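You operate a simulated robot arm through the tools that you are given. There is no shell and no other tool. Be economical: measure what you need, move in short steps, check, and stop when the job is done.

You run a simulated robot arm. Do the job below in one go: nothing can be reset, and whatever is moved stays where it is left.

JOB
Slide the stop against the tube head, pin it, and ratchet the two skid straps to green.
Fine: leave both handles folded down.

It is judged by the outcome, as a careful person would: the job done as asked, and still so three seconds after it is handed in. It fails if anything else is knocked over, pushed out of place, dropped, spilled or broken.

ROBOT AND FRAMES
A 6-joint arm with a two-finger parallel gripper on a trunk, on a base that drives. Base frame: it is fixed to the floor where the robot stands at the start and does not move with it; the origin is under the middle of the robot, x ahead of it, y to its left, z up; the surface under the hand at the start is at about z = 904. Readings come in mm, rad, newtons and seconds.
With the tool pointing down near the work surface it reaches from about 480 to 880 mm from the robot's upright axis, wherever it stands. Its first joint turns from -2.007 to 2.007 rad. Places, roughly: band reel brake knob [900, 200, 900]; blue strap gauge [600, 100, 900]; blue strap ratchet handle [500, 100, 900]; blue strap release button [600, 100, 900]; dryer latch knob [400, 400, 1000]; red strap gauge [500, 300, 900]; red strap ratchet handle [500, 200, 900]; red strap release button [500, 200, 900]; skid end stop [800, 0, 1000]; skid pin hole [700, 0, 900]. Payload 4.2 kg.
The TCP is the grasp point between the finger pads, 23 mm short of the fingertips. In the tool frame z runs along the fingers and y along their closing line. Largest opening 94 mm; finger width 38, thickness 10; the body of the gripper, 54 by 96 mm, starts 39 mm behind the TCP.
Orientation is that of the tool frame in the base frame, as [roll, pitch, yaw] about the fixed x, y, z axes, in that order (R = Rz(yaw) Ry(pitch) Rx(roll)). With the fingers straight down and closing along the base's y, the tool's x points along the base's -x, its y along +y and its z along -z.

CONTROLS
- The arm moves only by the tool nudge_tool. Its argument "rows" is a list of rows, each a list of 7 numbers: the shift along the tool's x, y, z in mm, then the turn, a rotation vector about the tool's x, y, z in rad, then the gripper command, from -1 (shut) to 1 (fully open), values between in proportion. In form: [[dx, dy, dz, ax, ay, az, fingers], ...]. A call has 1 to 10 rows; each row shifts and turns the commanded pose from where the row before left it, along the tool's axes as they then stand. Each row takes 0.2 s and may step no farther than 50 mm and 0.15 rad from the row before; otherwise, or with a gripper value out of range, the whole call is refused. A pose out of reach is approached as far as the arm can. The call stops where the force on the tool passes 50 N (or 10 N more than at its start, if that is more) or the arm is blocked; 0.2 s more then pass. Each finger travels about 108 mm/s and halts on what it meets, pressing with about 40 N; the grip force reading is that of the motor and also rises with nothing between the fingers. The clock runs only during rows and for 0.2 s after the last one: add rows that do not move to give the fingers time. The reply holds the time, the measured pose of the TCP, the force on the tool along the base axes, the opening and the grip force, in the units named above and with some noise, with the torque about the TCP (base axes, N m) and any sound that the robot's microphone picked up.
- Cameras (640 x 400 px; columns grow to the right, rows downward): "scene" is now at [237.5, 188.6, 1437.1]; the picture's right is [-0.07, -1.00, 0.00], its down [-0.65, 0.05, -0.76] and it looks along [0.76, -0.06, -0.65] (base axes); focal length 270 px, centre (320, 200). "wrist" rides on the gripper at [86, 16, -75] in the tool frame; the picture's right is [-0.18, 0.98, 0.00], its down [-0.58, -0.11, -0.81] and it looks along [-0.79, -0.15, 0.59] (tool axes); focal length 243 px, centre (320, 200).
- grab_frame(camera): a new picture of that camera. The clock stands still meanwhile.
- raise_lower(by): slides the trunk up (or, below 0, down) by that many mm; the arm and the scene camera ride with it, the base frame stays. It gives what a move gives, with no picture.
- steer(legs): drives the robot by 1 to 6 legs, each [ahead, turn to the left] in mm and rad, along the robot's own axes; the way and the turn of a leg run together, so that a leg with both is an arc; at most 1500 mm and 3.142 rad a leg. The arm and the cameras ride along, it lands a little off, and it stops where it bumps. It gives what a move gives.
- turn_head(pan, tilt): turns the head with the scene camera to pan (to the left, within 1.396 rad either way) and tilt (down, from -0.506 to 1.204), counted from straight ahead of the robot. It gives what a move gives.
- point_at(camera, pixels): for up to 12 pixels [column, row] of the newest picture of that camera ("zoom" is the newest enlarged one), the place [x, y, z] in the base frame of the surface seen there, good to about 2 mm. The clock stands still meanwhile.
- close_up(camera, box): a new picture of the part [left, top, right, bottom] of that camera's present view, enlarged. The clock stands still meanwhile.
- close_job(): hands the job in; it is judged then, once.

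Work in short steps. Measure before you move; look again where a grasp or a placing could have gone wrong, and mend it. You have 80 turns and 60 pictures in all, those below and enlarged ones among them. Open the gripper and draw the arm clear of the work before you hand the job in, unless the task says otherwise; then end with one line.

The tools are called after ">>>" as name(argument=value, ...) on one line, values as JSON. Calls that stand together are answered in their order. nudge_tool: Moves the arm, as the interface text tells. Its arguments: {"type":"object","properties":{"rows":{"type":"array","items":{"type":"array","items":{"type":"number"}}}},"required":["rows"]} The other tools are called the same way: raise_lower (by) slides the trunk up or down; steer (legs) drives the base; turn_head (pan, tilt) turns the head that bears the scene camera; grab_frame (camera) takes a picture; point_at (camera, pixels) gives the place of the surface under pixels of a picture; close_up (camera, box) takes an enlarged picture of a part of a camera's view; close_job () hands the job in.

At the start:

```text
clock: 0.0
position: [486.8, 122.9, 1253.8]
ee_rot: [-3.141, 0.0, 3.141]
wrist_force: [-0.2, 0.2, -0.4]
wrist_torque: [-0.05, 0.0, -0.04]
grip_width: 93.9
finger_force: 0.1
trunk travel left (down, up): [-800.0, 190.0]
robot x, y, heading: [-1.6, -3.6, 0.001]
head pan, tilt: [-0.073, 0.707]
```

scene: 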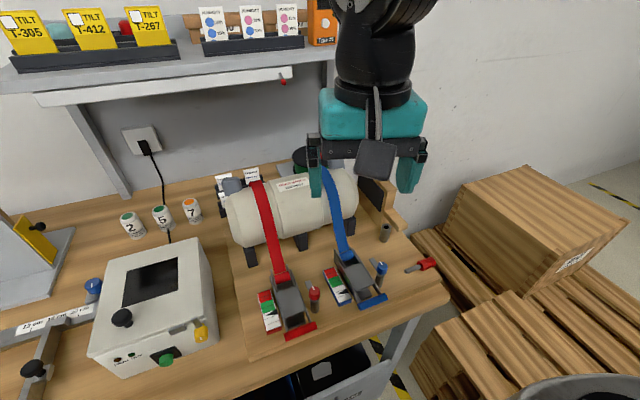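
wrist: 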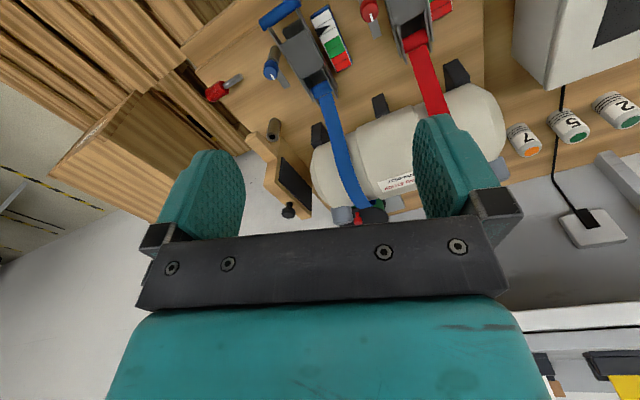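

The scene shows the skid with tube, stop, pin (red, at ~420,266) and two ratchets around (285,310) and (355,275). I enlarge those parts to see details.

>>> close_up(camera="scene", box=[240, 220, 400, 350])

>>> close_up(camera="scene", box=[310, 150, 450, 290])

>>> close_up(camera="wrist", box=[200, 0, 480, 230])

```text
3.08 times, centred on (320, 285) of scene
```

zoom: 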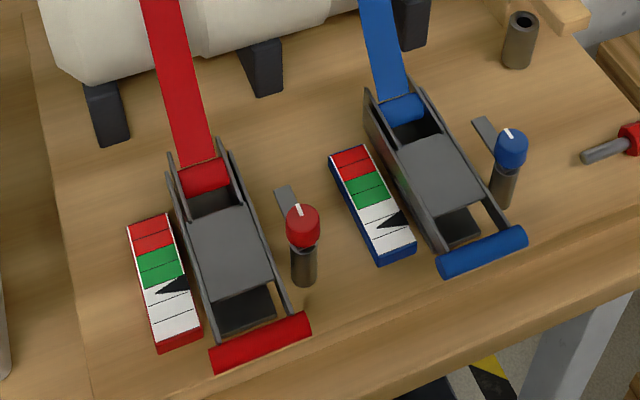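

```text
2.86 times, centred on (380, 220) of scene
```

zoom: 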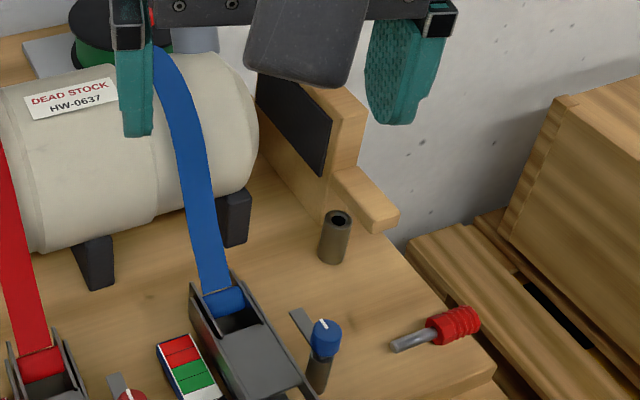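

```text
1.74 times, centred on (340, 115) of wrist
```

zoom: 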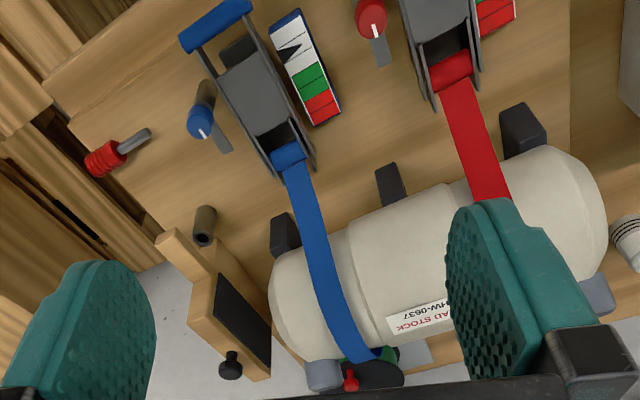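

The ratchets have handles with crossbars on the near side, release knobs to their right, and the stop plate with a pad is right of the tube. I measure key points.

>>> point_at(camera="zoom", pixels=[[180, 42], [105, 160], [204, 212], [222, 241], [160, 140], [250, 70], [265, 335], [300, 165], [390, 185], [230, 366], [140, 137], [105, 155]])

>>> point_at(camera="scene", pixels=[[285, 333], [316, 323], [359, 305], [386, 296], [315, 294], [381, 269], [384, 232], [411, 269], [428, 264], [401, 223], [385, 190], [365, 190]])

```text
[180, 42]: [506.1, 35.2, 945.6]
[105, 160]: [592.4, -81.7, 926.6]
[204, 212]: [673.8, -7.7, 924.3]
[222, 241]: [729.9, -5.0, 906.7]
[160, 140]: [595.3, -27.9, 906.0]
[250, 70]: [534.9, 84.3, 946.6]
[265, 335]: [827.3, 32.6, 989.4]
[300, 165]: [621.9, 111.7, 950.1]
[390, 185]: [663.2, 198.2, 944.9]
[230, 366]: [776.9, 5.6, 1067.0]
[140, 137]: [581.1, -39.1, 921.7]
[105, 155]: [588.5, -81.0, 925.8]
```

```text
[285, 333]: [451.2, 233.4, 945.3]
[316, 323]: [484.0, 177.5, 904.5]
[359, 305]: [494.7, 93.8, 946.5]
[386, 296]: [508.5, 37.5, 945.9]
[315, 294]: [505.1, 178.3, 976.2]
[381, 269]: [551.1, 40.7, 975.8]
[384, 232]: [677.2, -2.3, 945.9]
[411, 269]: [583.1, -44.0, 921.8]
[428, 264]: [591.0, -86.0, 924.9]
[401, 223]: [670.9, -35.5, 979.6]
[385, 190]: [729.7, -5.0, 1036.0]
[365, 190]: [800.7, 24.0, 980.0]
```

I move the arm aside to the right, staying high, to see the stop.

>>> nudge_tool(rows=[[0, -50, 0, 0, 0, 0, 1], [0, -50, 0, 0, 0, 0, 1], [0, -50, 0, 0, 0, 0, 1], [0, -50, 0, 0, 0, 0, 1], [0, -50, 0, 0, 0, 0, 1], [0, -50, 0, 0, 0, 0, 1], [0, -50, 0, 0, 0, 0, 1]])

>>> close_up(camera="scene", box=[200, 130, 460, 290])

>>> grab_frame(camera="wrist")

```text
clock: 1.6
position: [486.2, -227.4, 1253.3]
ee_rot: [3.14, 0.0, -3.141]
wrist_force: [0.4, 0.4, 0.0]
wrist_torque: [-0.03, -0.03, -0.01]
grip_width: 94.1
finger_force: 0.0
trunk travel left (down, up): [-800.0, 190.0]
robot x, y, heading: [-0.4, -3.0, -0.003]
head pan, tilt: [-0.073, 0.707]
```

```text
2.46 times, centred on (330, 210) of scene
```

zoom: 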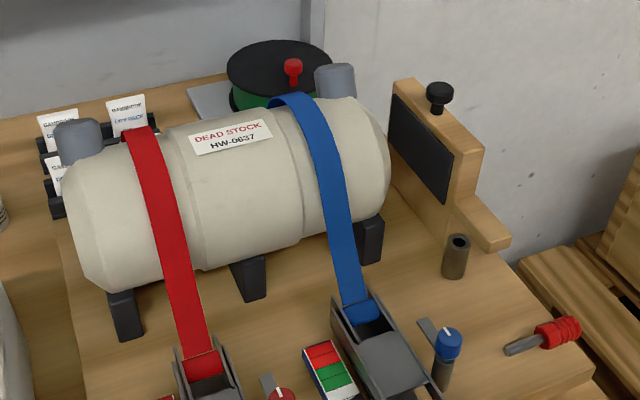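

```text
53 pictures are left
```

wrist: 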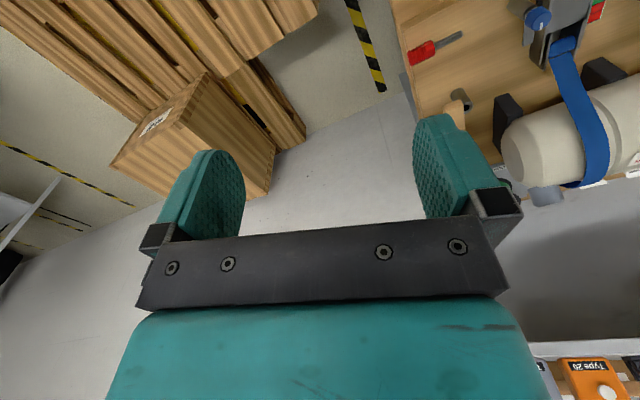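

Now clear view. I measure the stop, tube head, socket and pin.

>>> point_at(camera="zoom", pixels=[[438, 88], [437, 110], [396, 84], [480, 150], [455, 190], [508, 240], [490, 245], [455, 205], [459, 240], [388, 150], [395, 150], [385, 200]])

>>> point_at(camera="zoom", pixels=[[448, 185], [392, 95], [400, 165], [400, 195], [72, 210], [372, 100], [340, 85], [510, 350], [540, 338], [575, 328], [470, 225], [455, 275]])

>>> close_up(camera="scene", box=[340, 150, 440, 250])

```text
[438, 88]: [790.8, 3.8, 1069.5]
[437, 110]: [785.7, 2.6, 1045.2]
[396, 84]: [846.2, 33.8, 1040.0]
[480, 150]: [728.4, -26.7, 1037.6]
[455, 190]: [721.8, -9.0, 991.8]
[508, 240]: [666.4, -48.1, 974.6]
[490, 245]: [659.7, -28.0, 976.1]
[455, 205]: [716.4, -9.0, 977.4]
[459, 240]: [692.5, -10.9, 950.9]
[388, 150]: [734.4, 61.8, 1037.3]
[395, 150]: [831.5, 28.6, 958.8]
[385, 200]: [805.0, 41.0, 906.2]
```

```text
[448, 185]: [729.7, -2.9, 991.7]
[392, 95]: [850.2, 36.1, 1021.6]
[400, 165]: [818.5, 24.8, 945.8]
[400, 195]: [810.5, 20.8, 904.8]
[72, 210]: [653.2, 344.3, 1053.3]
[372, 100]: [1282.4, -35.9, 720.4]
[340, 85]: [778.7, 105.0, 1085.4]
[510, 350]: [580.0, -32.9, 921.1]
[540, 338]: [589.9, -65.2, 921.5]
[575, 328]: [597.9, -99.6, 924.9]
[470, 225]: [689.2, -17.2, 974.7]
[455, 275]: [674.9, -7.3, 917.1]
```

```text
4.00 times, centred on (390, 200) of scene
```

zoom: 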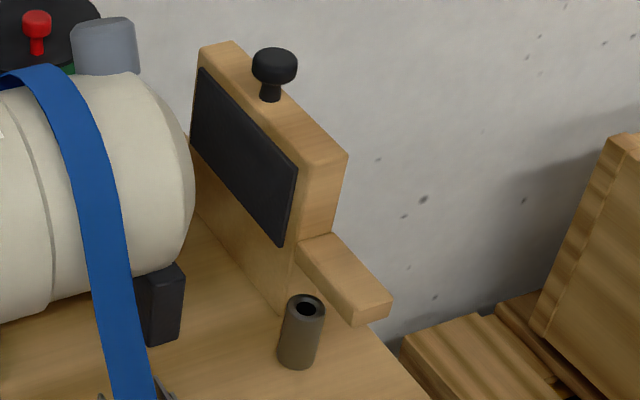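

The stop plate lies along 18° (v=(0.951,0.309)), slides along u=(-0.309,0.951) ~60 mm; knob on top at ~(788,3,1069). I turn the tool by 72° so the fingers close along the plate.

>>> nudge_tool(rows=[[0, 0, 0, 0, 0, 0.1397, 1], [0, 0, 0, 0, 0, 0.1397, 1], [0, 0, 0, 0, 0, 0.1397, 1], [0, 0, 0, 0, 0, 0.1397, 1], [0, 0, 0, 0, 0, 0.1397, 1], [0, 0, 0, 0, 0, 0.1397, 1], [0, 0, 0, 0, 0, 0.1397, 1], [0, 0, 0, 0, 0, 0.1397, 1], [0, 0, 0, 0, 0, 0.1397, 1]])

>>> point_at(camera="zoom", pixels=[[254, 68], [296, 68], [274, 50], [275, 75], [268, 98], [320, 135], [300, 170], [345, 160]])

```text
clock: 3.6
position: [487.2, -228.4, 1254.2]
ee_rot: [3.141, -0.001, 1.884]
wrist_force: [-0.4, 0.0, -0.1]
wrist_torque: [-0.01, 0.0, -0.01]
grip_width: 94.4
finger_force: 0.1
trunk travel left (down, up): [-800.0, 190.0]
robot x, y, heading: [-1.6, -1.7, 0.006]
head pan, tilt: [-0.073, 0.707]
```

```text
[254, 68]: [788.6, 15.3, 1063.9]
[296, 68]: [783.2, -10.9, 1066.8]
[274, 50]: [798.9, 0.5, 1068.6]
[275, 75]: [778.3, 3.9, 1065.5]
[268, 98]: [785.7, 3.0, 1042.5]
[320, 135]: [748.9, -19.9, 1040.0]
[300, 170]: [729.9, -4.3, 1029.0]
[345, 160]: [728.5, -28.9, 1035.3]
```

Now I move over the knob (788,2) at z≈1120.

>>> nudge_tool(rows=[[14, 39.67, 14.9, 0, 0, 0, 1], [14, 39.67, 14.9, 0, 0, 0, 1], [14, 39.67, 14.9, 0, 0, 0, 1], [14, 39.67, 14.9, 0, 0, 0, 1], [14, 39.67, 14.9, 0, 0, 0, 1], [14, 39.67, 14.9, 0, 0, 0, 1], [14, 39.67, 14.9, 0, 0, 0, 1], [14, 39.67, 14.9, 0, 0, 0, 1], [14, 39.67, 14.9, 0, 0, 0, 1], [0, 0, 0, 0, 0, 0, 1]])

>>> grab_frame(camera="scene")

>>> grab_frame(camera="wrist")

```text
clock: 5.8
position: [787.8, 5.0, 1119.3]
ee_rot: [3.141, 0.0, 1.885]
wrist_force: [0.6, 0.3, 0.3]
wrist_torque: [0.02, 0.0, 0.03]
grip_width: 94.1
finger_force: 0.1
trunk travel left (down, up): [-800.0, 190.0]
robot x, y, heading: [-1.2, -3.3, -0.001]
head pan, tilt: [-0.073, 0.707]
```

```text
51 pictures are left
```

scene: 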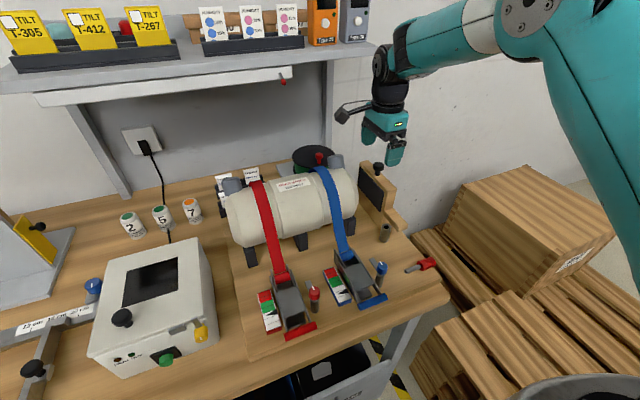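

```text
50 pictures are left
```

wrist: 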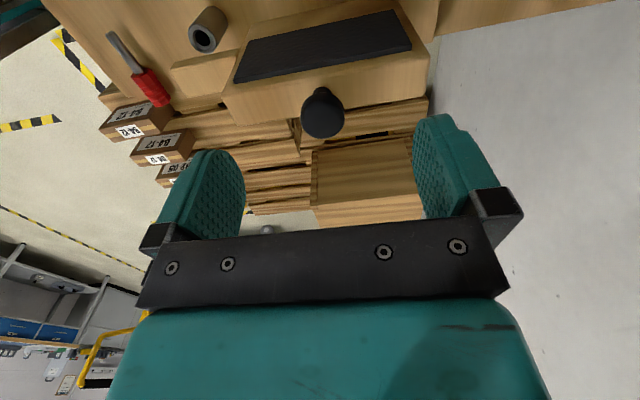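

The knob shows at wrist (322,110). I verify its place from here.

>>> point_at(camera="wrist", pixels=[[322, 110], [303, 110], [341, 112], [322, 93], [322, 130], [207, 38], [193, 30], [222, 20], [165, 90], [115, 40]])

```text
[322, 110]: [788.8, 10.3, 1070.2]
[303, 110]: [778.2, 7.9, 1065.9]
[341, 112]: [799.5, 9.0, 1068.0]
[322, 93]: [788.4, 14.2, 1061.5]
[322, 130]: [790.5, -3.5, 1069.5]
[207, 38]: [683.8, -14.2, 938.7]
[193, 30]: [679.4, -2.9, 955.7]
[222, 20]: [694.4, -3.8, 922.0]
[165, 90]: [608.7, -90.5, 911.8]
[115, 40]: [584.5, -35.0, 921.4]
```

Knob centre ≈ (789,3.5), cap 1057–1070. I lower 52 mm and close.

>>> nudge_tool(rows=[[-1.5, 0.5, 26, 0, 0, 0, 1], [0, 0, 26, 0, 0, 0, 1], [0, 0, 0, 0, 0, 0, 0], [0, 0, 0, 0, 0, 0, -1], [0, 0, 0, 0, 0, 0, -1], [0, 0, 0, 0, 0, 0, -1]])

```text
clock: 7.2
position: [790.3, 2.5, 1068.5]
ee_rot: [3.139, 0.0, 1.885]
wrist_force: [13.2, 4.4, -3.0]
wrist_torque: [0.0, -0.27, 0.03]
grip_width: 27.4
finger_force: 45.1
trunk travel left (down, up): [-800.0, 190.0]
robot x, y, heading: [-1.3, -1.4, 0.006]
head pan, tilt: [-0.073, 0.707]
```

Knob gripped at 27 mm width. I slide along tool x (u) 40 mm first.

>>> nudge_tool(rows=[[10, 0, 0, 0, 0, 0, -1], [10, 0, 0, 0, 0, 0, -1], [10, 0, 0, 0, 0, 0, -1], [10, 0, 0, 0, 0, 0, -1]])

>>> close_up(camera="scene", box=[310, 130, 450, 270])

```text
clock: 8.2
position: [778.9, 40.3, 1067.3]
ee_rot: [-3.141, -0.001, 1.884]
wrist_force: [9.4, 2.1, 2.0]
wrist_torque: [-0.13, -0.17, 0.0]
grip_width: 27.1
finger_force: 45.4
trunk travel left (down, up): [-800.0, 190.0]
robot x, y, heading: [1.7, -0.8, -0.005]
head pan, tilt: [-0.073, 0.707]
```

```text
2.86 times, centred on (380, 200) of scene
```

zoom: 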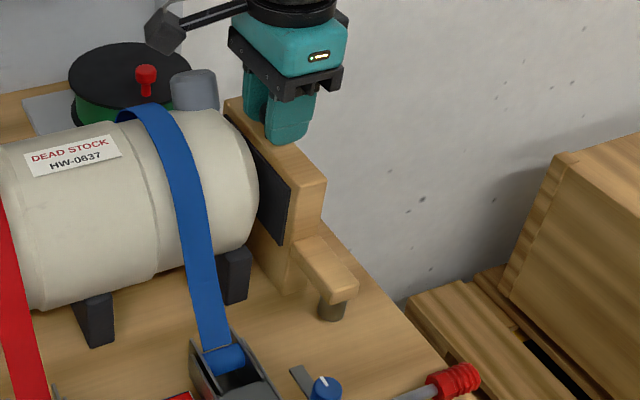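

The stop slid; the lug now passes over the socket. Continue in small steps until it meets the tube head.

>>> nudge_tool(rows=[[4, 0, 0, 0, 0, 0, -1], [4, 0, 0, 0, 0, 0, -1], [4, 0, 0, 0, 0, 0, -1], [4, 0, 0, 0, 0, 0, -1], [3, 0, 0, 0, 0, 0, -1]])

>>> close_up(camera="scene", box=[310, 130, 450, 270])

```text
clock: 9.4
position: [773.6, 53.1, 1066.9]
ee_rot: [3.14, 0.003, 1.878]
wrist_force: [23.0, -19.9, 5.7]
wrist_torque: [0.5, -0.06, 1.02]
grip_width: 27.0
finger_force: 44.4
trunk travel left (down, up): [-800.0, 190.0]
robot x, y, heading: [2.2, 3.7, 0.003]
head pan, tilt: [-0.073, 0.707]
```

```text
2.86 times, centred on (380, 200) of scene
```

zoom: 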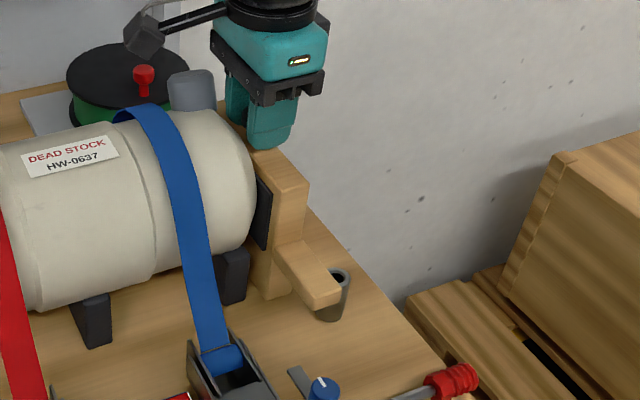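

Contact: reaction −20 N and no further motion, pad against the head. I release and rise.

>>> nudge_tool(rows=[[0, 0, 0, 0, 0, 0, 0.3], [0, 0, 0, 0, 0, 0, 0.6], [0, 0, 0, 0, 0, 0, 0.6], [0, 0, -30, 0, 0, 0, 0.6], [0, 0, -40, 0, 0, 0, 0.6], [0, 0, -40, 0, 0, 0, 0.6], [-40, 0, -20, 0, 0, 0, 0.6], [-50, 0, 0, 0, 0, 0, 0.6]])

>>> close_up(camera="scene", box=[310, 150, 450, 290])

>>> grab_frame(camera="wrist")

```text
clock: 10.3
position: [770.5, 53.3, 1070.7]
ee_rot: [-3.129, 0.002, 1.878]
wrist_force: [4.5, -6.9, -5.2]
wrist_torque: [-0.08, -0.36, 0.27]
grip_width: 73.9
finger_force: 0.1
trunk travel left (down, up): [-800.0, 190.0]
robot x, y, heading: [-0.2, 1.3, -0.004]
head pan, tilt: [-0.073, 0.707]
stopped in row 4: the force on the tool passed its limit at 90 N (the readings are from after the stop); the commanded pose is now the measured one
```

```text
2.86 times, centred on (380, 220) of scene
```

zoom: 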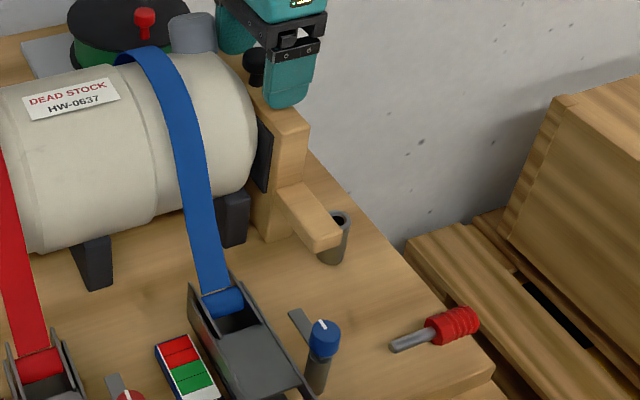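

```text
46 pictures are left
```

wrist: 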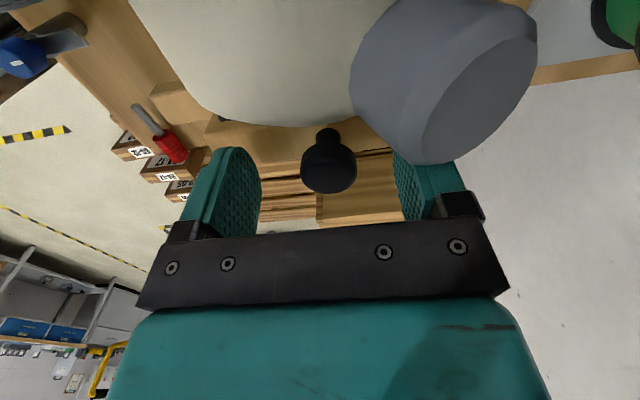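

Rising was blocked after 4 mm; something overhead (the shelf?) or beside the camera. I look at the full scene.

>>> grab_frame(camera="scene")

>>> close_up(camera="scene", box=[280, 20, 460, 200])

```text
45 pictures are left
```

scene: 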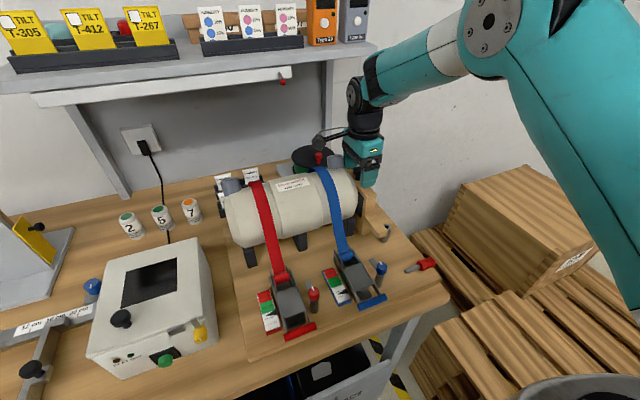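

```text
2.22 times, centred on (370, 110) of scene
```

zoom: 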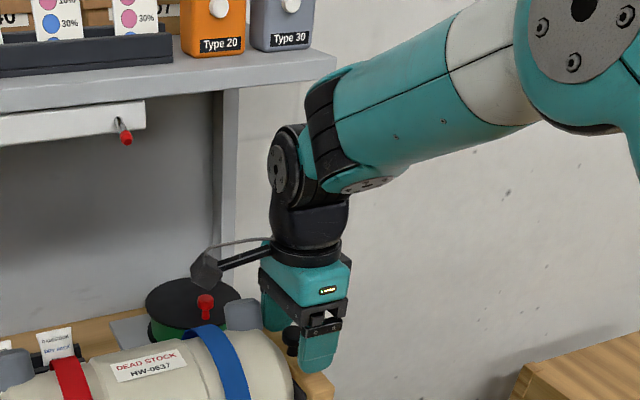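

The black wrist/forearm elbow at zoom (320,110) is next to the shelf edge (335,70). I measure.

>>> point_at(camera="zoom", pixels=[[330, 62], [300, 70], [320, 110], [285, 160], [345, 75], [330, 70], [230, 130], [140, 120], [270, 250], [310, 215], [205, 265], [290, 315]])

```text
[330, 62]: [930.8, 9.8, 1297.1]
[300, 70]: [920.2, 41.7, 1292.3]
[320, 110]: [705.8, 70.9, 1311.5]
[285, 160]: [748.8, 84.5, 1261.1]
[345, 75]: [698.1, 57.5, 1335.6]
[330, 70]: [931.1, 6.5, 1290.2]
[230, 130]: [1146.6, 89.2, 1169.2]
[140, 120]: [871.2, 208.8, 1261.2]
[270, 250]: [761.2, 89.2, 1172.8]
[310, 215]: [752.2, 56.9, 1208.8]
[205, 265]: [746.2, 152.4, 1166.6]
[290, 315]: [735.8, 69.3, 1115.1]
```

The finger faces (±19 mm along u) are at the tube's head/nozzle, so they likely touched there instead of the pad. I back straight off along −u, then inspect the gap.

>>> nudge_tool(rows=[[-8, 0, 0, 0, 0, 0, 0.6], [-20, 0, 0, 0, 0, 0, 0.6], [-30, 0, 0, 0, 0, 0, 0.6], [-40, 0, 0, 0, 0, 0, 0.6], [-20, 0, -20, 0, 0, 0, 0.6]])

>>> close_up(camera="scene", box=[330, 150, 410, 250])

>>> grab_frame(camera="wrist")

```text
clock: 11.5
position: [806.1, -56.7, 1090.9]
ee_rot: [-3.128, 0.002, 1.882]
wrist_force: [-0.9, -0.8, -0.6]
wrist_torque: [0.0, 0.01, 0.0]
grip_width: 75.3
finger_force: 0.1
trunk travel left (down, up): [-800.0, 190.0]
robot x, y, heading: [-2.0, 1.4, -0.0]
head pan, tilt: [-0.073, 0.707]
```

```text
4.00 times, centred on (370, 200) of scene
```

zoom: 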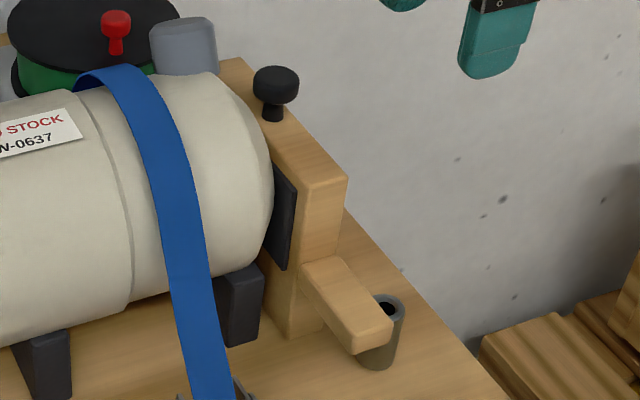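

```text
42 pictures are left
```

wrist: 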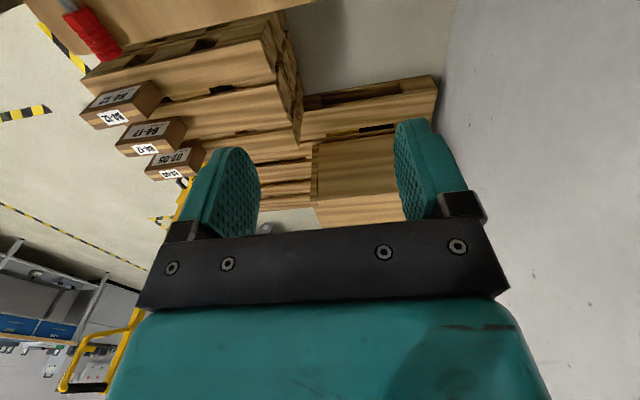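

Freed without disturbing anything. I measure lug vs. socket and pad vs. head.

>>> point_at(camera="zoom", pixels=[[357, 352], [391, 325], [310, 265], [282, 262], [290, 230], [265, 240], [262, 150], [340, 160], [345, 180], [276, 85], [388, 308], [312, 190]])

```text
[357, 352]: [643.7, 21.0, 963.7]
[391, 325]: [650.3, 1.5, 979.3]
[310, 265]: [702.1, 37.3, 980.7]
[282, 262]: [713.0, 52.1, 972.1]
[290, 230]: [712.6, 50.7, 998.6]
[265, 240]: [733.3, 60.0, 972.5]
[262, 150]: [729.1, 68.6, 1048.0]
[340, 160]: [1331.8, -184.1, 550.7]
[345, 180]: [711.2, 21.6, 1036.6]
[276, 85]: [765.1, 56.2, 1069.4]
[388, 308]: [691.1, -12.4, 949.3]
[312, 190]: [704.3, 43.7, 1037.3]
```

Pad face u≈−172, head bulge ≈−169: nearly touching. I push the plate's back with closed fingers at z≈1040 (body clears knob), gently.

>>> nudge_tool(rows=[[0, -4, 0, -0.013, 0, 0, -1], [0, 0, 25, 0, 0, 0, -1], [0, 0, 26, 0, 0, 0, -1], [25, 0, 0, 0, 0, 0, -1], [25, 0, 0, 0, 0, 0, -1], [20, 0, 0, 0, 0, 0, -1], [5, 0, 0, 0, 0, 0, -1]])

>>> nudge_tool(rows=[[3, 0, 0, 0, 0, 0, -1], [3, 0, 0, 0, 0, 0, -1], [3, 0, 0, 0, 0, 0, -1]])

```text
clock: 13.1
position: [778.5, 11.4, 1040.7]
ee_rot: [3.14, 0.001, 1.882]
wrist_force: [-0.5, -0.4, -0.2]
wrist_torque: [0.01, -0.01, 0.03]
grip_width: 0.0
finger_force: 39.7
trunk travel left (down, up): [-800.0, 190.0]
robot x, y, heading: [1.5, 0.5, -0.002]
head pan, tilt: [-0.073, 0.707]
```

```text
clock: 13.9
position: [776.1, 19.3, 1039.6]
ee_rot: [-3.141, 0.001, 1.876]
wrist_force: [1.6, -7.0, -0.1]
wrist_torque: [0.13, 0.02, -0.05]
grip_width: 0.3
finger_force: 39.6
trunk travel left (down, up): [-800.0, 190.0]
robot x, y, heading: [2.3, -1.2, -0.003]
head pan, tilt: [-0.073, 0.707]
```

Contact at about −7 N. Continue with small steps.

>>> nudge_tool(rows=[[2, 0, 0, 0, 0, 0, -1], [2, 0, 0, 0, 0, 0, -1]])

>>> nudge_tool(rows=[[2, 0, 0, 0, 0, 0, -1], [0, 0, 0, 0, 0, 0, -1]])

```text
clock: 14.5
position: [776.5, 19.3, 1039.9]
ee_rot: [-3.141, 0.002, 1.871]
wrist_force: [9.2, -35.2, 1.6]
wrist_torque: [0.65, 0.17, -0.25]
grip_width: 0.0
finger_force: 39.7
trunk travel left (down, up): [-800.0, 190.0]
robot x, y, heading: [1.2, -0.9, -0.004]
head pan, tilt: [-0.073, 0.707]
```

```text
clock: 15.1
position: [776.2, 20.2, 1039.8]
ee_rot: [3.139, 0.005, 1.867]
wrist_force: [17.0, -44.3, 10.1]
wrist_torque: [0.98, 0.33, -0.41]
grip_width: 0.0
finger_force: 40.0
trunk travel left (down, up): [-800.0, 190.0]
robot x, y, heading: [1.2, 0.1, -0.003]
head pan, tilt: [-0.073, 0.707]
```

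The stop is firm against the head (45 N, no movement). I back off, rise, and begin turning towards the pin's orientation.

>>> nudge_tool(rows=[[-20, 0, 0, 0, 0, 0, -1], [-40, 0, 0, 0, 0, 0, -1], [-20, 0, -40, 0, 0, 0, -1], [0, 0, -50, 0, 0, 0, 0], [0, -49, 0, 0, 0, 0, 0.6], [0, -49, 0, 0, 0, 0, 0.6], [0, -49, 0, 0, 0, 0, 0.6], [0, 0, 0, 0, 0, -0.147, 0.6], [0, 0, 0, 0, 0, -0.147, 0.6], [0, 0, 0, 0, 0, -0.147, 0.6]])

>>> nudge_tool(rows=[[0, 0, 0, 0, 0, -0.147, 0.6], [0, 0, 0, 0, 0, -0.147, 0.6], [0, 0, 0, 0, 0, -0.147, 0.6], [0, 0, 0, 0, 0, -0.147, 0.6], [0, 0, 0, 0, 0, -0.147, 0.6], [0, 0, 0, 0, 0, -0.147, 0.6], [0, 0, 0, 0, 0, -0.147, 0.6], [0, 0, 0, 0, 0, -0.147, 0.6], [0, 0, 0, 0, 0, -0.147, 0.6], [0, 0, 0, 0, 0, -0.147, 0.6]])

>>> nudge_tool(rows=[[0, 0, 0, 0, 0, -0.147, 0.6], [0, 0, 0, 0, 0, -0.147, 0.6], [0, 0, 0, 0, 0, -0.147, 0.6], [0, 0, 0, 0, 0, -0.147, 0.6], [0, 0, 0, 0, 0, -0.147, 0.6], [0, 0, 0, 0, 0, -0.147, 0.6], [0, 0, 0, 0, 0, -0.147, 0.6], [0, 0, 0, 0, 0, -0.147, 0.6]])

>>> grab_frame(camera="scene")

>>> grab_frame(camera="wrist")

```text
clock: 17.3
position: [658.1, -95.1, 1129.9]
ee_rot: [-3.139, 0.003, 2.323]
wrist_force: [-0.6, -0.5, -0.3]
wrist_torque: [-0.02, -0.02, -0.01]
grip_width: 75.3
finger_force: 0.0
trunk travel left (down, up): [-800.0, 190.0]
robot x, y, heading: [-0.8, 0.6, 0.003]
head pan, tilt: [-0.073, 0.707]
```

```text
clock: 19.5
position: [658.8, -94.4, 1129.1]
ee_rot: [-3.142, -0.003, -2.488]
wrist_force: [0.0, 0.3, -1.3]
wrist_torque: [-0.02, -0.01, -0.01]
grip_width: 75.1
finger_force: 0.0
trunk travel left (down, up): [-800.0, 190.0]
robot x, y, heading: [0.3, -1.1, -0.001]
head pan, tilt: [-0.073, 0.707]
```

```text
clock: 21.3
position: [658.3, -93.9, 1130.5]
ee_rot: [3.14, -0.002, -1.315]
wrist_force: [0.1, 0.5, 0.6]
wrist_torque: [-0.02, 0.02, 0.02]
grip_width: 75.0
finger_force: 0.0
trunk travel left (down, up): [-800.0, 190.0]
robot x, y, heading: [-3.5, 3.2, 0.001]
head pan, tilt: [-0.073, 0.707]
```

```text
41 pictures are left
```

scene: 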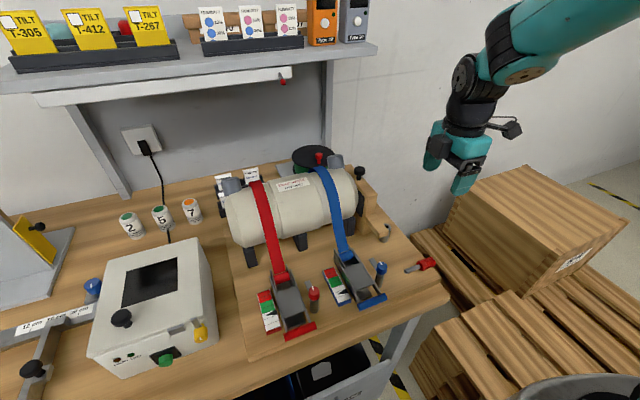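

```text
40 pictures are left
```

wrist: 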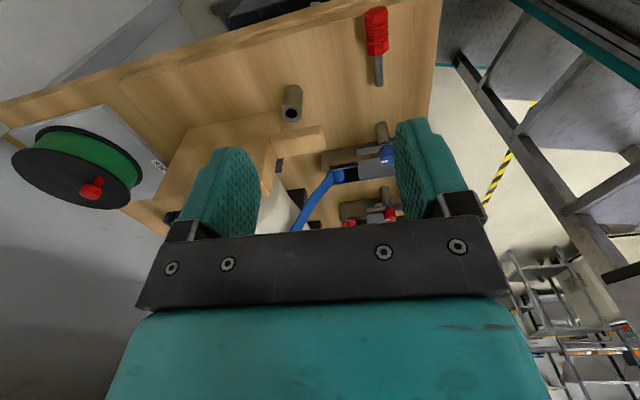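

Pin visible in scene (410–435, 265) and wrist (376,40). I measure it and the socket.

>>> point_at(camera="wrist", pixels=[[379, 82], [378, 62], [377, 50], [376, 38], [375, 15], [366, 30], [387, 30], [292, 113], [284, 92], [301, 95], [291, 125], [300, 132]])

>>> close_up(camera="wrist", box=[250, 0, 450, 140])

>>> close_up(camera="scene", box=[370, 210, 450, 290])

```text
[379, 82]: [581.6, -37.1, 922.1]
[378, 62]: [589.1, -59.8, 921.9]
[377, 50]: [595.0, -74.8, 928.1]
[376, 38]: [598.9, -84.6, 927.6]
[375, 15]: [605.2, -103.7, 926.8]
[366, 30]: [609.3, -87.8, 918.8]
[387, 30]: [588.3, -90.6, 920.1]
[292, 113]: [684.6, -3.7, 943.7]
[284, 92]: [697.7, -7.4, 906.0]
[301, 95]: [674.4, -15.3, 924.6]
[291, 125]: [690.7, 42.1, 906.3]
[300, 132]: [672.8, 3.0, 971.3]
```

```text
2.86 times, centred on (350, 70) of wrist
```

zoom: 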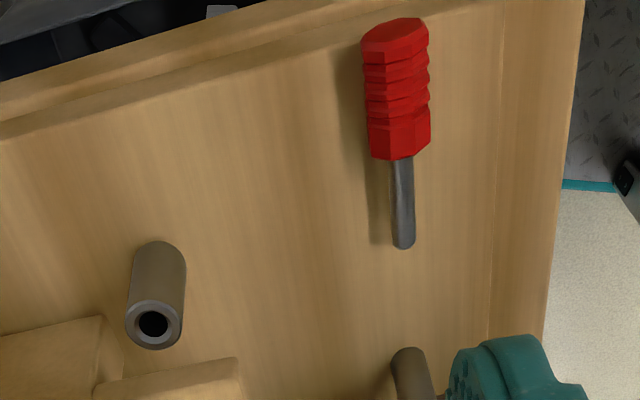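

```text
5.00 times, centred on (410, 250) of scene
```

zoom: 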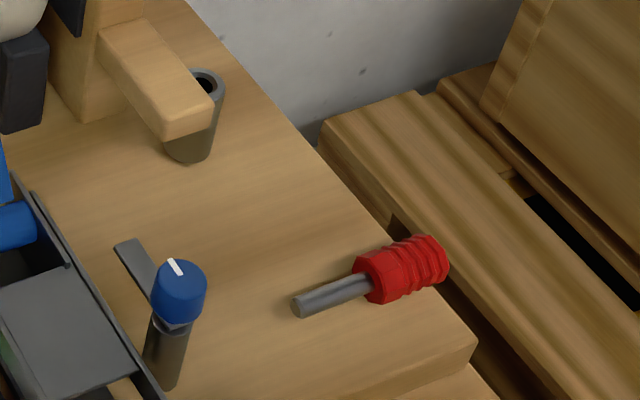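

I measure socket rim and lug in this zoom.

>>> point_at(camera="zoom", pixels=[[222, 85], [210, 70], [196, 72], [221, 95], [213, 100], [210, 112], [166, 136], [130, 20], [190, 160], [213, 130], [208, 85], [468, 350]])

>>> point_at(camera="wrist", pixels=[[294, 122], [303, 112], [303, 120], [312, 137], [325, 130], [300, 130], [310, 126]])

```text
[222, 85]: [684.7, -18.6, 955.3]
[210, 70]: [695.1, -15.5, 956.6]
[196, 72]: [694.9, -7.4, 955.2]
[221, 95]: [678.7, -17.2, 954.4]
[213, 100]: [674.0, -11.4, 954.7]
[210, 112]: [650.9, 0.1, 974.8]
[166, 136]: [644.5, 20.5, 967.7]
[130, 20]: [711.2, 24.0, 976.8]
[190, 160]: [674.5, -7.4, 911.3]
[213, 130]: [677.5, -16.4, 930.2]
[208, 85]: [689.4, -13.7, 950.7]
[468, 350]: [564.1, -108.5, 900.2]
```

```text
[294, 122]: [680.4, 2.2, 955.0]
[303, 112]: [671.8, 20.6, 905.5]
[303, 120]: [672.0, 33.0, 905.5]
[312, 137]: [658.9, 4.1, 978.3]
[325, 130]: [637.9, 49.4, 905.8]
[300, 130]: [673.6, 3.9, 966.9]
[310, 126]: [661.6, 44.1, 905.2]
```

Pin axis at −70.7°, handle end ≈(607,−110), radius 11.5; socket rim centre ≈(684.5,−8,955), lug top 978 just beside. I'll grip the handle near its end so the fingers clear the lug. Move above it first.

>>> nudge_tool(rows=[[0, 0, 0, 0, 0, -0.081, 0.6], [-3.5, 27, 0, 0, 0, 0, 0.6], [0, 27, 0, 0, 0, 0, 0.6], [0, 0, 45, 0, 0, 0, 0.6], [0, 0, 45, 0, 0, 0, 0.6], [0, 0, 45, 0, 0, 0, 0.6], [0, 0, 20, 0, 0, 0, 0.6], [0, 0, 0, 0, 0, 0, 0.6]])

>>> grab_frame(camera="wrist")

>>> close_up(camera="scene", box=[370, 200, 470, 300])

```text
clock: 23.1
position: [607.7, -109.4, 973.7]
ee_rot: [-3.141, -0.001, -1.234]
wrist_force: [-0.8, 1.2, -0.9]
wrist_torque: [0.01, -0.02, -0.04]
grip_width: 75.2
finger_force: 0.0
trunk travel left (down, up): [-800.0, 190.0]
robot x, y, heading: [-0.5, -0.3, 0.005]
head pan, tilt: [-0.073, 0.707]
```

```text
37 pictures are left
```

wrist: 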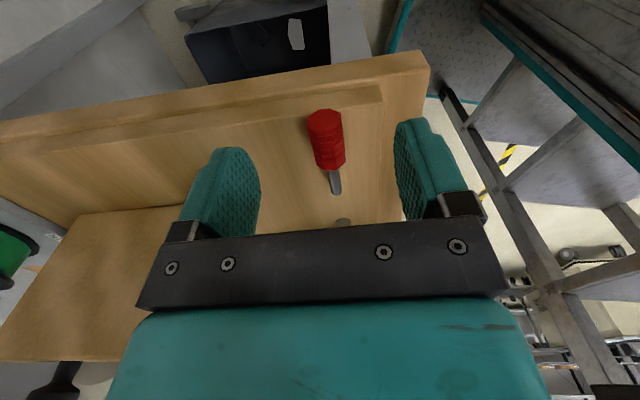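

```text
4.00 times, centred on (420, 250) of scene
```

zoom: 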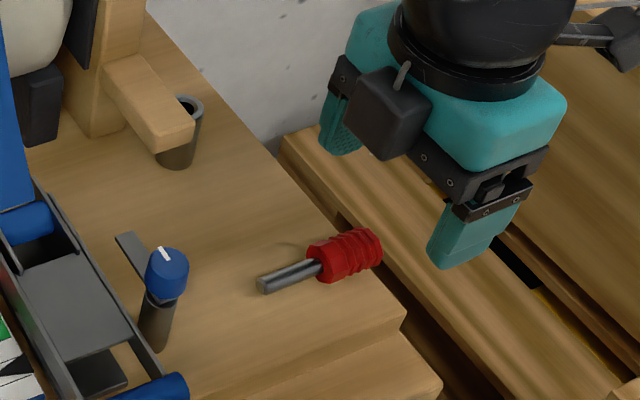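

Measure the handle from this closer view.

>>> point_at(camera="wrist", pixels=[[324, 111], [310, 120], [340, 118], [325, 118], [328, 140], [331, 165], [333, 172], [336, 192]])

>>> point_at(camera="zoom", pixels=[[381, 245], [375, 270], [372, 232], [352, 235], [330, 245], [350, 278]])

```text
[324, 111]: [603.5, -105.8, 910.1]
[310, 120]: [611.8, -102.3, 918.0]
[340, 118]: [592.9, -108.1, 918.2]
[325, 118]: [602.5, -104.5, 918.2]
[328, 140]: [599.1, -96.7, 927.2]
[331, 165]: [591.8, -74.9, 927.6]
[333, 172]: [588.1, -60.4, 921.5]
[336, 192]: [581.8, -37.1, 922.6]
```

```text
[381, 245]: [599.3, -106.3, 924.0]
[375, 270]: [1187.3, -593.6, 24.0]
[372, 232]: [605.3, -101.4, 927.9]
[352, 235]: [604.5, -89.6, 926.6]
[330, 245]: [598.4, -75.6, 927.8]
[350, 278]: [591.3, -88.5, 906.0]
```

Handle end face centre (602.5,−105.3), axis −73°. Align, lower to z=931 and grip the handle's end.

>>> nudge_tool(rows=[[-4.5, 3.6, 0, 0, 0, 0.04, 0.6], [0, 0, 22, 0, 0, 0, 0.6], [0, 0, 20.5, 0, 0, 0, 0.6], [0, 0, 0, 0, 0, 0, 0], [0, 0, 0, 0, 0, 0, -1], [0, 0, 0, 0, 0, 0, -1], [0, 0, 0, 0, 0, 0, -1]])

>>> grab_frame(camera="wrist")

```text
clock: 24.7
position: [602.9, -105.1, 933.2]
ee_rot: [3.141, -0.001, -1.275]
wrist_force: [0.4, 0.2, 0.1]
wrist_torque: [-0.03, 0.0, -0.04]
grip_width: 20.8
finger_force: 39.9
trunk travel left (down, up): [-800.0, 190.0]
robot x, y, heading: [-0.1, 2.2, 0.002]
head pan, tilt: [-0.073, 0.707]
```

```text
35 pictures are left
```

wrist: 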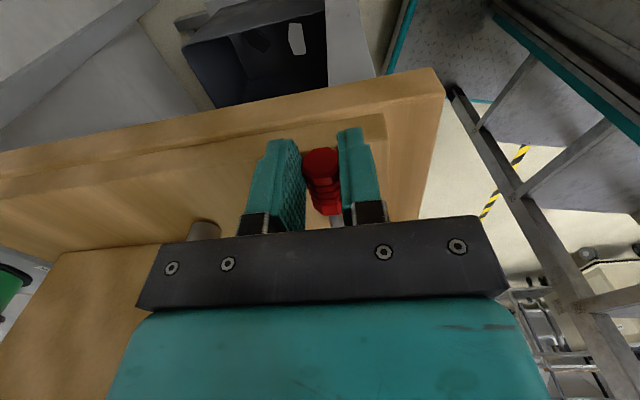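

Gripped (20.8 mm across the octagonal handle). Lift 150 mm and tilt about tool y by 90°.

>>> nudge_tool(rows=[[0, 0, -30, 0, 0, 0, -1], [0, 0, -40, 0, 0, 0, -1], [0, 0, -40, 0, 0, 0, -1], [0, 0, -40, 0, 0, 0, -1]])

>>> nudge_tool(rows=[[0, 0, 0, 0, 0.1428, 0, -1], [0, 0, 0, 0, 0.1428, 0, -1], [0, 0, 0, 0, 0.1428, 0, -1], [0, 0, 0, 0, 0.1428, 0, -1], [0, 0, 0, 0, 0.1428, 0, -1]])

>>> grab_frame(camera="scene")

```text
clock: 25.7
position: [603.9, -108.4, 1083.4]
ee_rot: [3.141, -0.003, -1.277]
wrist_force: [1.5, -0.4, -0.4]
wrist_torque: [-0.04, 0.03, 0.0]
grip_width: 21.1
finger_force: 39.4
trunk travel left (down, up): [-800.0, 190.0]
robot x, y, heading: [2.1, 1.8, 0.003]
head pan, tilt: [-0.073, 0.707]
```

```text
clock: 26.9
position: [602.3, -106.1, 1084.1]
ee_rot: [3.142, -0.718, -1.275]
wrist_force: [-0.6, 0.1, 0.0]
wrist_torque: [0.02, -0.03, 0.03]
grip_width: 20.8
finger_force: 40.2
trunk travel left (down, up): [-800.0, 190.0]
robot x, y, heading: [-1.4, -3.2, 0.004]
head pan, tilt: [-0.073, 0.707]
```

```text
34 pictures are left
```

scene: 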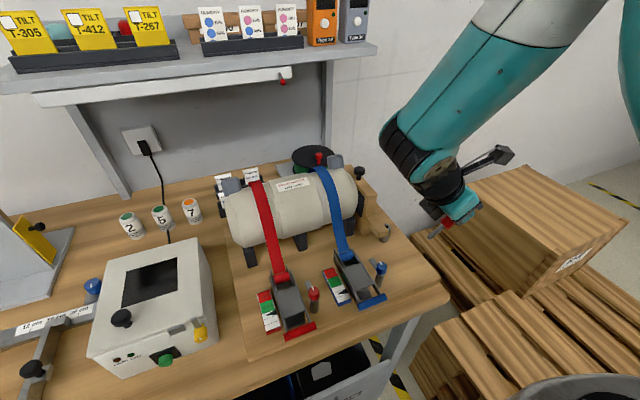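

Going well; finish tilting (0.857 rad).

>>> nudge_tool(rows=[[0, 0, 0, 0, 0.1428, 0, -1], [0, 0, 0, 0, 0.1428, 0, -1], [0, 0, 0, 0, 0.1428, 0, -1], [0, 0, 0, 0, 0.1428, 0, -1], [0, 0, 0, 0, 0.1428, 0, -1], [0, 0, 0, 0, 0.1388, 0, -1]])

>>> nudge_tool(rows=[[0, 0, 0, 0.145, 0, 0, -1], [0, 0, 0, 0.145, 0, 0, -1], [0, 0, 0, 0.145, 0, 0, -1], [0, 0, 0, 0.145, 0, 0, -1]])

>>> grab_frame(camera="scene")

```text
clock: 28.3
position: [569.2, -111.2, 1072.0]
ee_rot: [-3.082, -1.557, -1.332]
wrist_force: [-0.7, -1.0, -0.4]
wrist_torque: [0.0, 0.01, 0.03]
grip_width: 20.7
finger_force: 40.2
out of reach, approached as far as the arm can: row 6
trunk travel left (down, up): [-800.0, 190.0]
robot x, y, heading: [-2.4, -2.0, 0.004]
head pan, tilt: [-0.073, 0.707]
```

```text
clock: 29.3
position: [539.7, -72.0, 1051.7]
ee_rot: [-2.934, -1.566, -0.906]
wrist_force: [1.0, 0.0, -1.0]
wrist_torque: [0.01, 0.0, -0.01]
grip_width: 20.8
finger_force: 40.2
out of reach, approached as far as the arm can: row 2, 3, 4
trunk travel left (down, up): [-800.0, 190.0]
robot x, y, heading: [0.6, -2.3, 0.002]
head pan, tilt: [-0.073, 0.707]
```

```text
33 pictures are left
```

scene: 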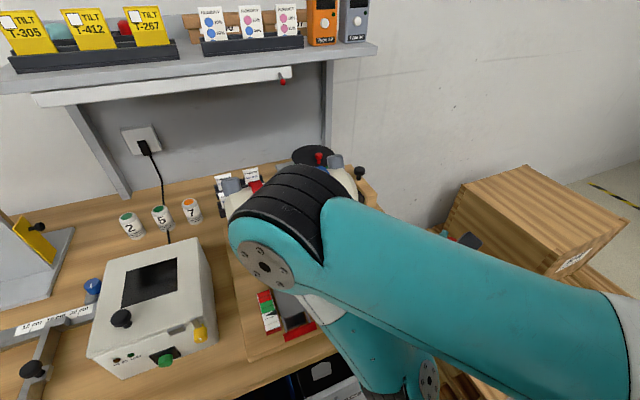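

The arm folded into an odd posture (elbow over the skid at pixel (265,265)). I measure where its links are before moving.

>>> point_at(camera="scene", pixels=[[265, 262], [240, 240], [240, 290], [300, 210], [450, 250], [600, 320], [430, 370], [350, 330], [400, 395], [470, 240], [310, 300]])

>>> grab_frame(camera="wrist")

```text
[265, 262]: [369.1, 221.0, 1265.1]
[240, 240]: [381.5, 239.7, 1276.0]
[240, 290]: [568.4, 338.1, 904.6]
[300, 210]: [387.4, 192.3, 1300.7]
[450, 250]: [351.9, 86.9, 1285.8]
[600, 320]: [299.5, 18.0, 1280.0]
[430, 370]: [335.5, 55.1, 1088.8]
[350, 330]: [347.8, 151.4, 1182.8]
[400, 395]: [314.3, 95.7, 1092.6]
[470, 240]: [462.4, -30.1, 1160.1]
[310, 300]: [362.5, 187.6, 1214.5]
```

```text
32 pictures are left
```

wrist: 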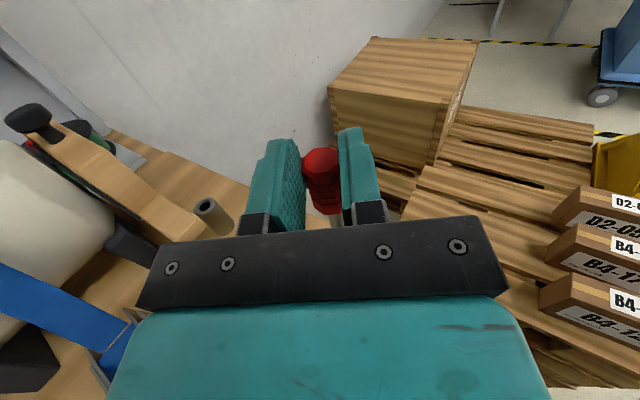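

The arm is folded too tightly: with a horizontal tool the wrist sits too near the robot. I drive back 250 mm so it can stretch out.

>>> steer(legs=[[-250, 0]])

```text
clock: 31.1
position: [288.9, -74.2, 1050.8]
ee_rot: [-2.93, -1.57, -0.92]
wrist_force: [-0.2, 0.3, -1.1]
wrist_torque: [0.01, 0.04, 0.01]
grip_width: 21.0
finger_force: 40.8
trunk travel left (down, up): [-800.0, 190.0]
robot x, y, heading: [-251.0, -0.8, -0.007]
head pan, tilt: [-0.073, 0.707]
```

Now stretch out forward 150 mm and up 40 (tool z heads −40°, tool x up).

>>> nudge_tool(rows=[[10, -24, 28.7, 0, 0, 0, -1], [10, -24, 28.7, 0, 0, 0, -1], [10, -24, 28.7, 0, 0, 0, -1], [10, -24, 28.7, 0, 0, 0, -1], [0, 0, 0, 0, 0, 0, -1]])

>>> grab_frame(camera="scene")

```text
clock: 32.3
position: [295.7, -49.0, 1067.7]
ee_rot: [-2.994, -1.564, -0.856]
wrist_force: [-0.2, -0.1, -0.7]
wrist_torque: [0.0, 0.02, -0.03]
grip_width: 20.9
finger_force: 40.0
out of reach, approached as far as the arm can: row 1, 2, 3, 4
trunk travel left (down, up): [-800.0, 190.0]
robot x, y, heading: [-249.5, 2.2, -0.005]
head pan, tilt: [-0.073, 0.707]
```

```text
31 pictures are left
```

scene: 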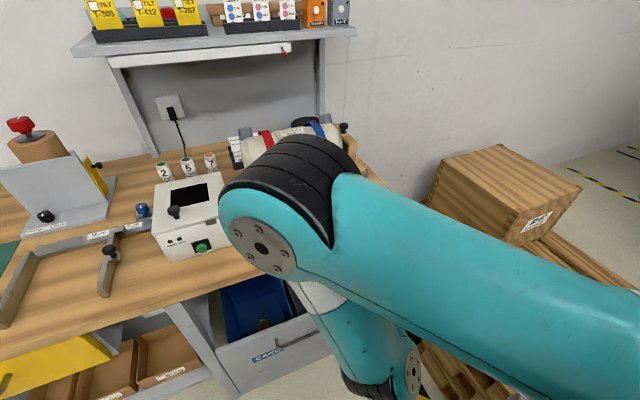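

The tilt passed through a wrist singularity (tool heading across the arm plane). I untilt here in free space, and will yaw first and tilt forward afterwards.

>>> nudge_tool(rows=[[0, 0, 0, 0, -0.1428, 0, -1], [0, 0, 0, 0, -0.1428, 0, -1], [0, 0, 0, 0, -0.1428, 0, -1], [0, 0, 0, 0, -0.1428, 0, -1], [0, 0, 0, 0, -0.1428, 0, -1], [0, 0, 0, 0, -0.1428, 0, -1], [0, 0, 0, 0, -0.1428, 0, -1], [0, 0, 0, 0, -0.1428, 0, -1]])

>>> grab_frame(camera="scene")

```text
clock: 34.1
position: [302.9, -40.7, 1064.1]
ee_rot: [3.142, -0.424, -0.705]
wrist_force: [0.2, 0.1, 0.0]
wrist_torque: [-0.02, -0.01, 0.01]
grip_width: 21.1
finger_force: 39.8
out of reach, approached as far as the arm can: row 2, 3
trunk travel left (down, up): [-800.0, 190.0]
robot x, y, heading: [-250.9, 2.1, -0.0]
head pan, tilt: [-0.073, 0.707]
```

```text
30 pictures are left
```

scene: 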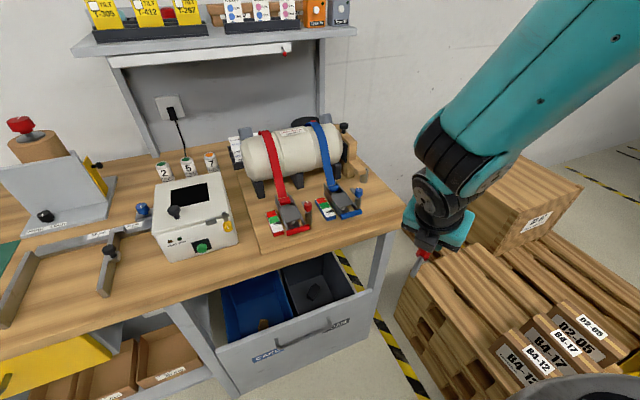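

Arm is normal again. Finish untilting and yaw so tool x points to +10°.

>>> nudge_tool(rows=[[0, 0, 0, 0, -0.1413, 0, -1], [0, 0, 0, 0, -0.1413, 0, -1], [0, 0, 0, 0, -0.1413, 0, -1], [0, 0, 0, 0, 0, -0.146, -1], [0, 0, 0, 0, 0, -0.146, -1], [0, 0, 0, 0, 0, -0.146, -1], [0, 0, 0, 0, 0, -0.146, -1], [0, 0, 0, 0, 0, -0.146, -1], [0, 0, 0, 0, 0, -0.146, -1]])

>>> nudge_tool(rows=[[45, 0, 0, 0, 0, 0, -1], [45, 0, 0, 0, 0, 0, -1], [45, 0, 0, 0, 0, 0, -1]])

>>> nudge_tool(rows=[[0, 0, 0, 0, 0.1428, 0, -1], [0, 0, 0, 0, 0.1428, 0, -1], [0, 0, 0, 0, 0.1428, 0, -1], [0, 0, 0, 0, 0.1428, 0, -1], [0, 0, 0, 0, 0.1428, 0, -1]])

>>> grab_frame(camera="scene")

```text
clock: 36.1
position: [293.7, -5.4, 1063.4]
ee_rot: [3.14, -0.002, 0.164]
wrist_force: [-0.4, -0.1, -0.3]
wrist_torque: [0.02, 0.03, 0.02]
grip_width: 20.7
finger_force: 39.8
out of reach, approached as far as the arm can: row 9
trunk travel left (down, up): [-800.0, 190.0]
robot x, y, heading: [-245.8, 4.4, -0.001]
head pan, tilt: [-0.073, 0.707]
```

```text
clock: 36.9
position: [420.0, 34.1, 1064.6]
ee_rot: [-3.141, 0.001, 0.162]
wrist_force: [-0.1, -0.3, 0.5]
wrist_torque: [-0.02, 0.0, 0.01]
grip_width: 21.1
finger_force: 39.5
out of reach, approached as far as the arm can: row 1, 2, 3
trunk travel left (down, up): [-800.0, 190.0]
robot x, y, heading: [-248.7, 1.2, -0.005]
head pan, tilt: [-0.073, 0.707]
```

```text
clock: 38.1
position: [419.4, 34.6, 1063.6]
ee_rot: [-3.141, -0.715, 0.171]
wrist_force: [0.0, 0.2, 0.1]
wrist_torque: [-0.01, -0.01, -0.02]
grip_width: 20.9
finger_force: 39.8
trunk travel left (down, up): [-800.0, 190.0]
robot x, y, heading: [-252.6, 3.0, -0.006]
head pan, tilt: [-0.073, 0.707]
```

```text
29 pictures are left
```

scene: 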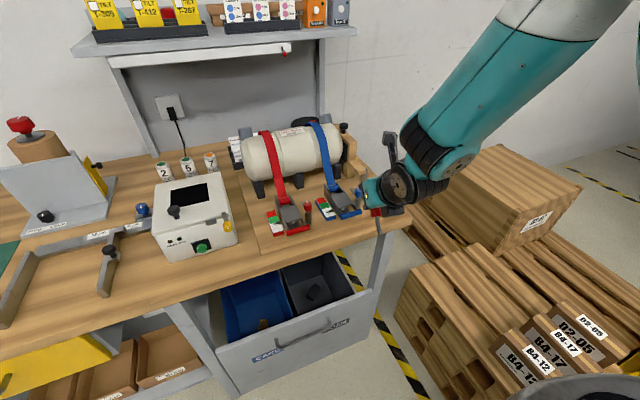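

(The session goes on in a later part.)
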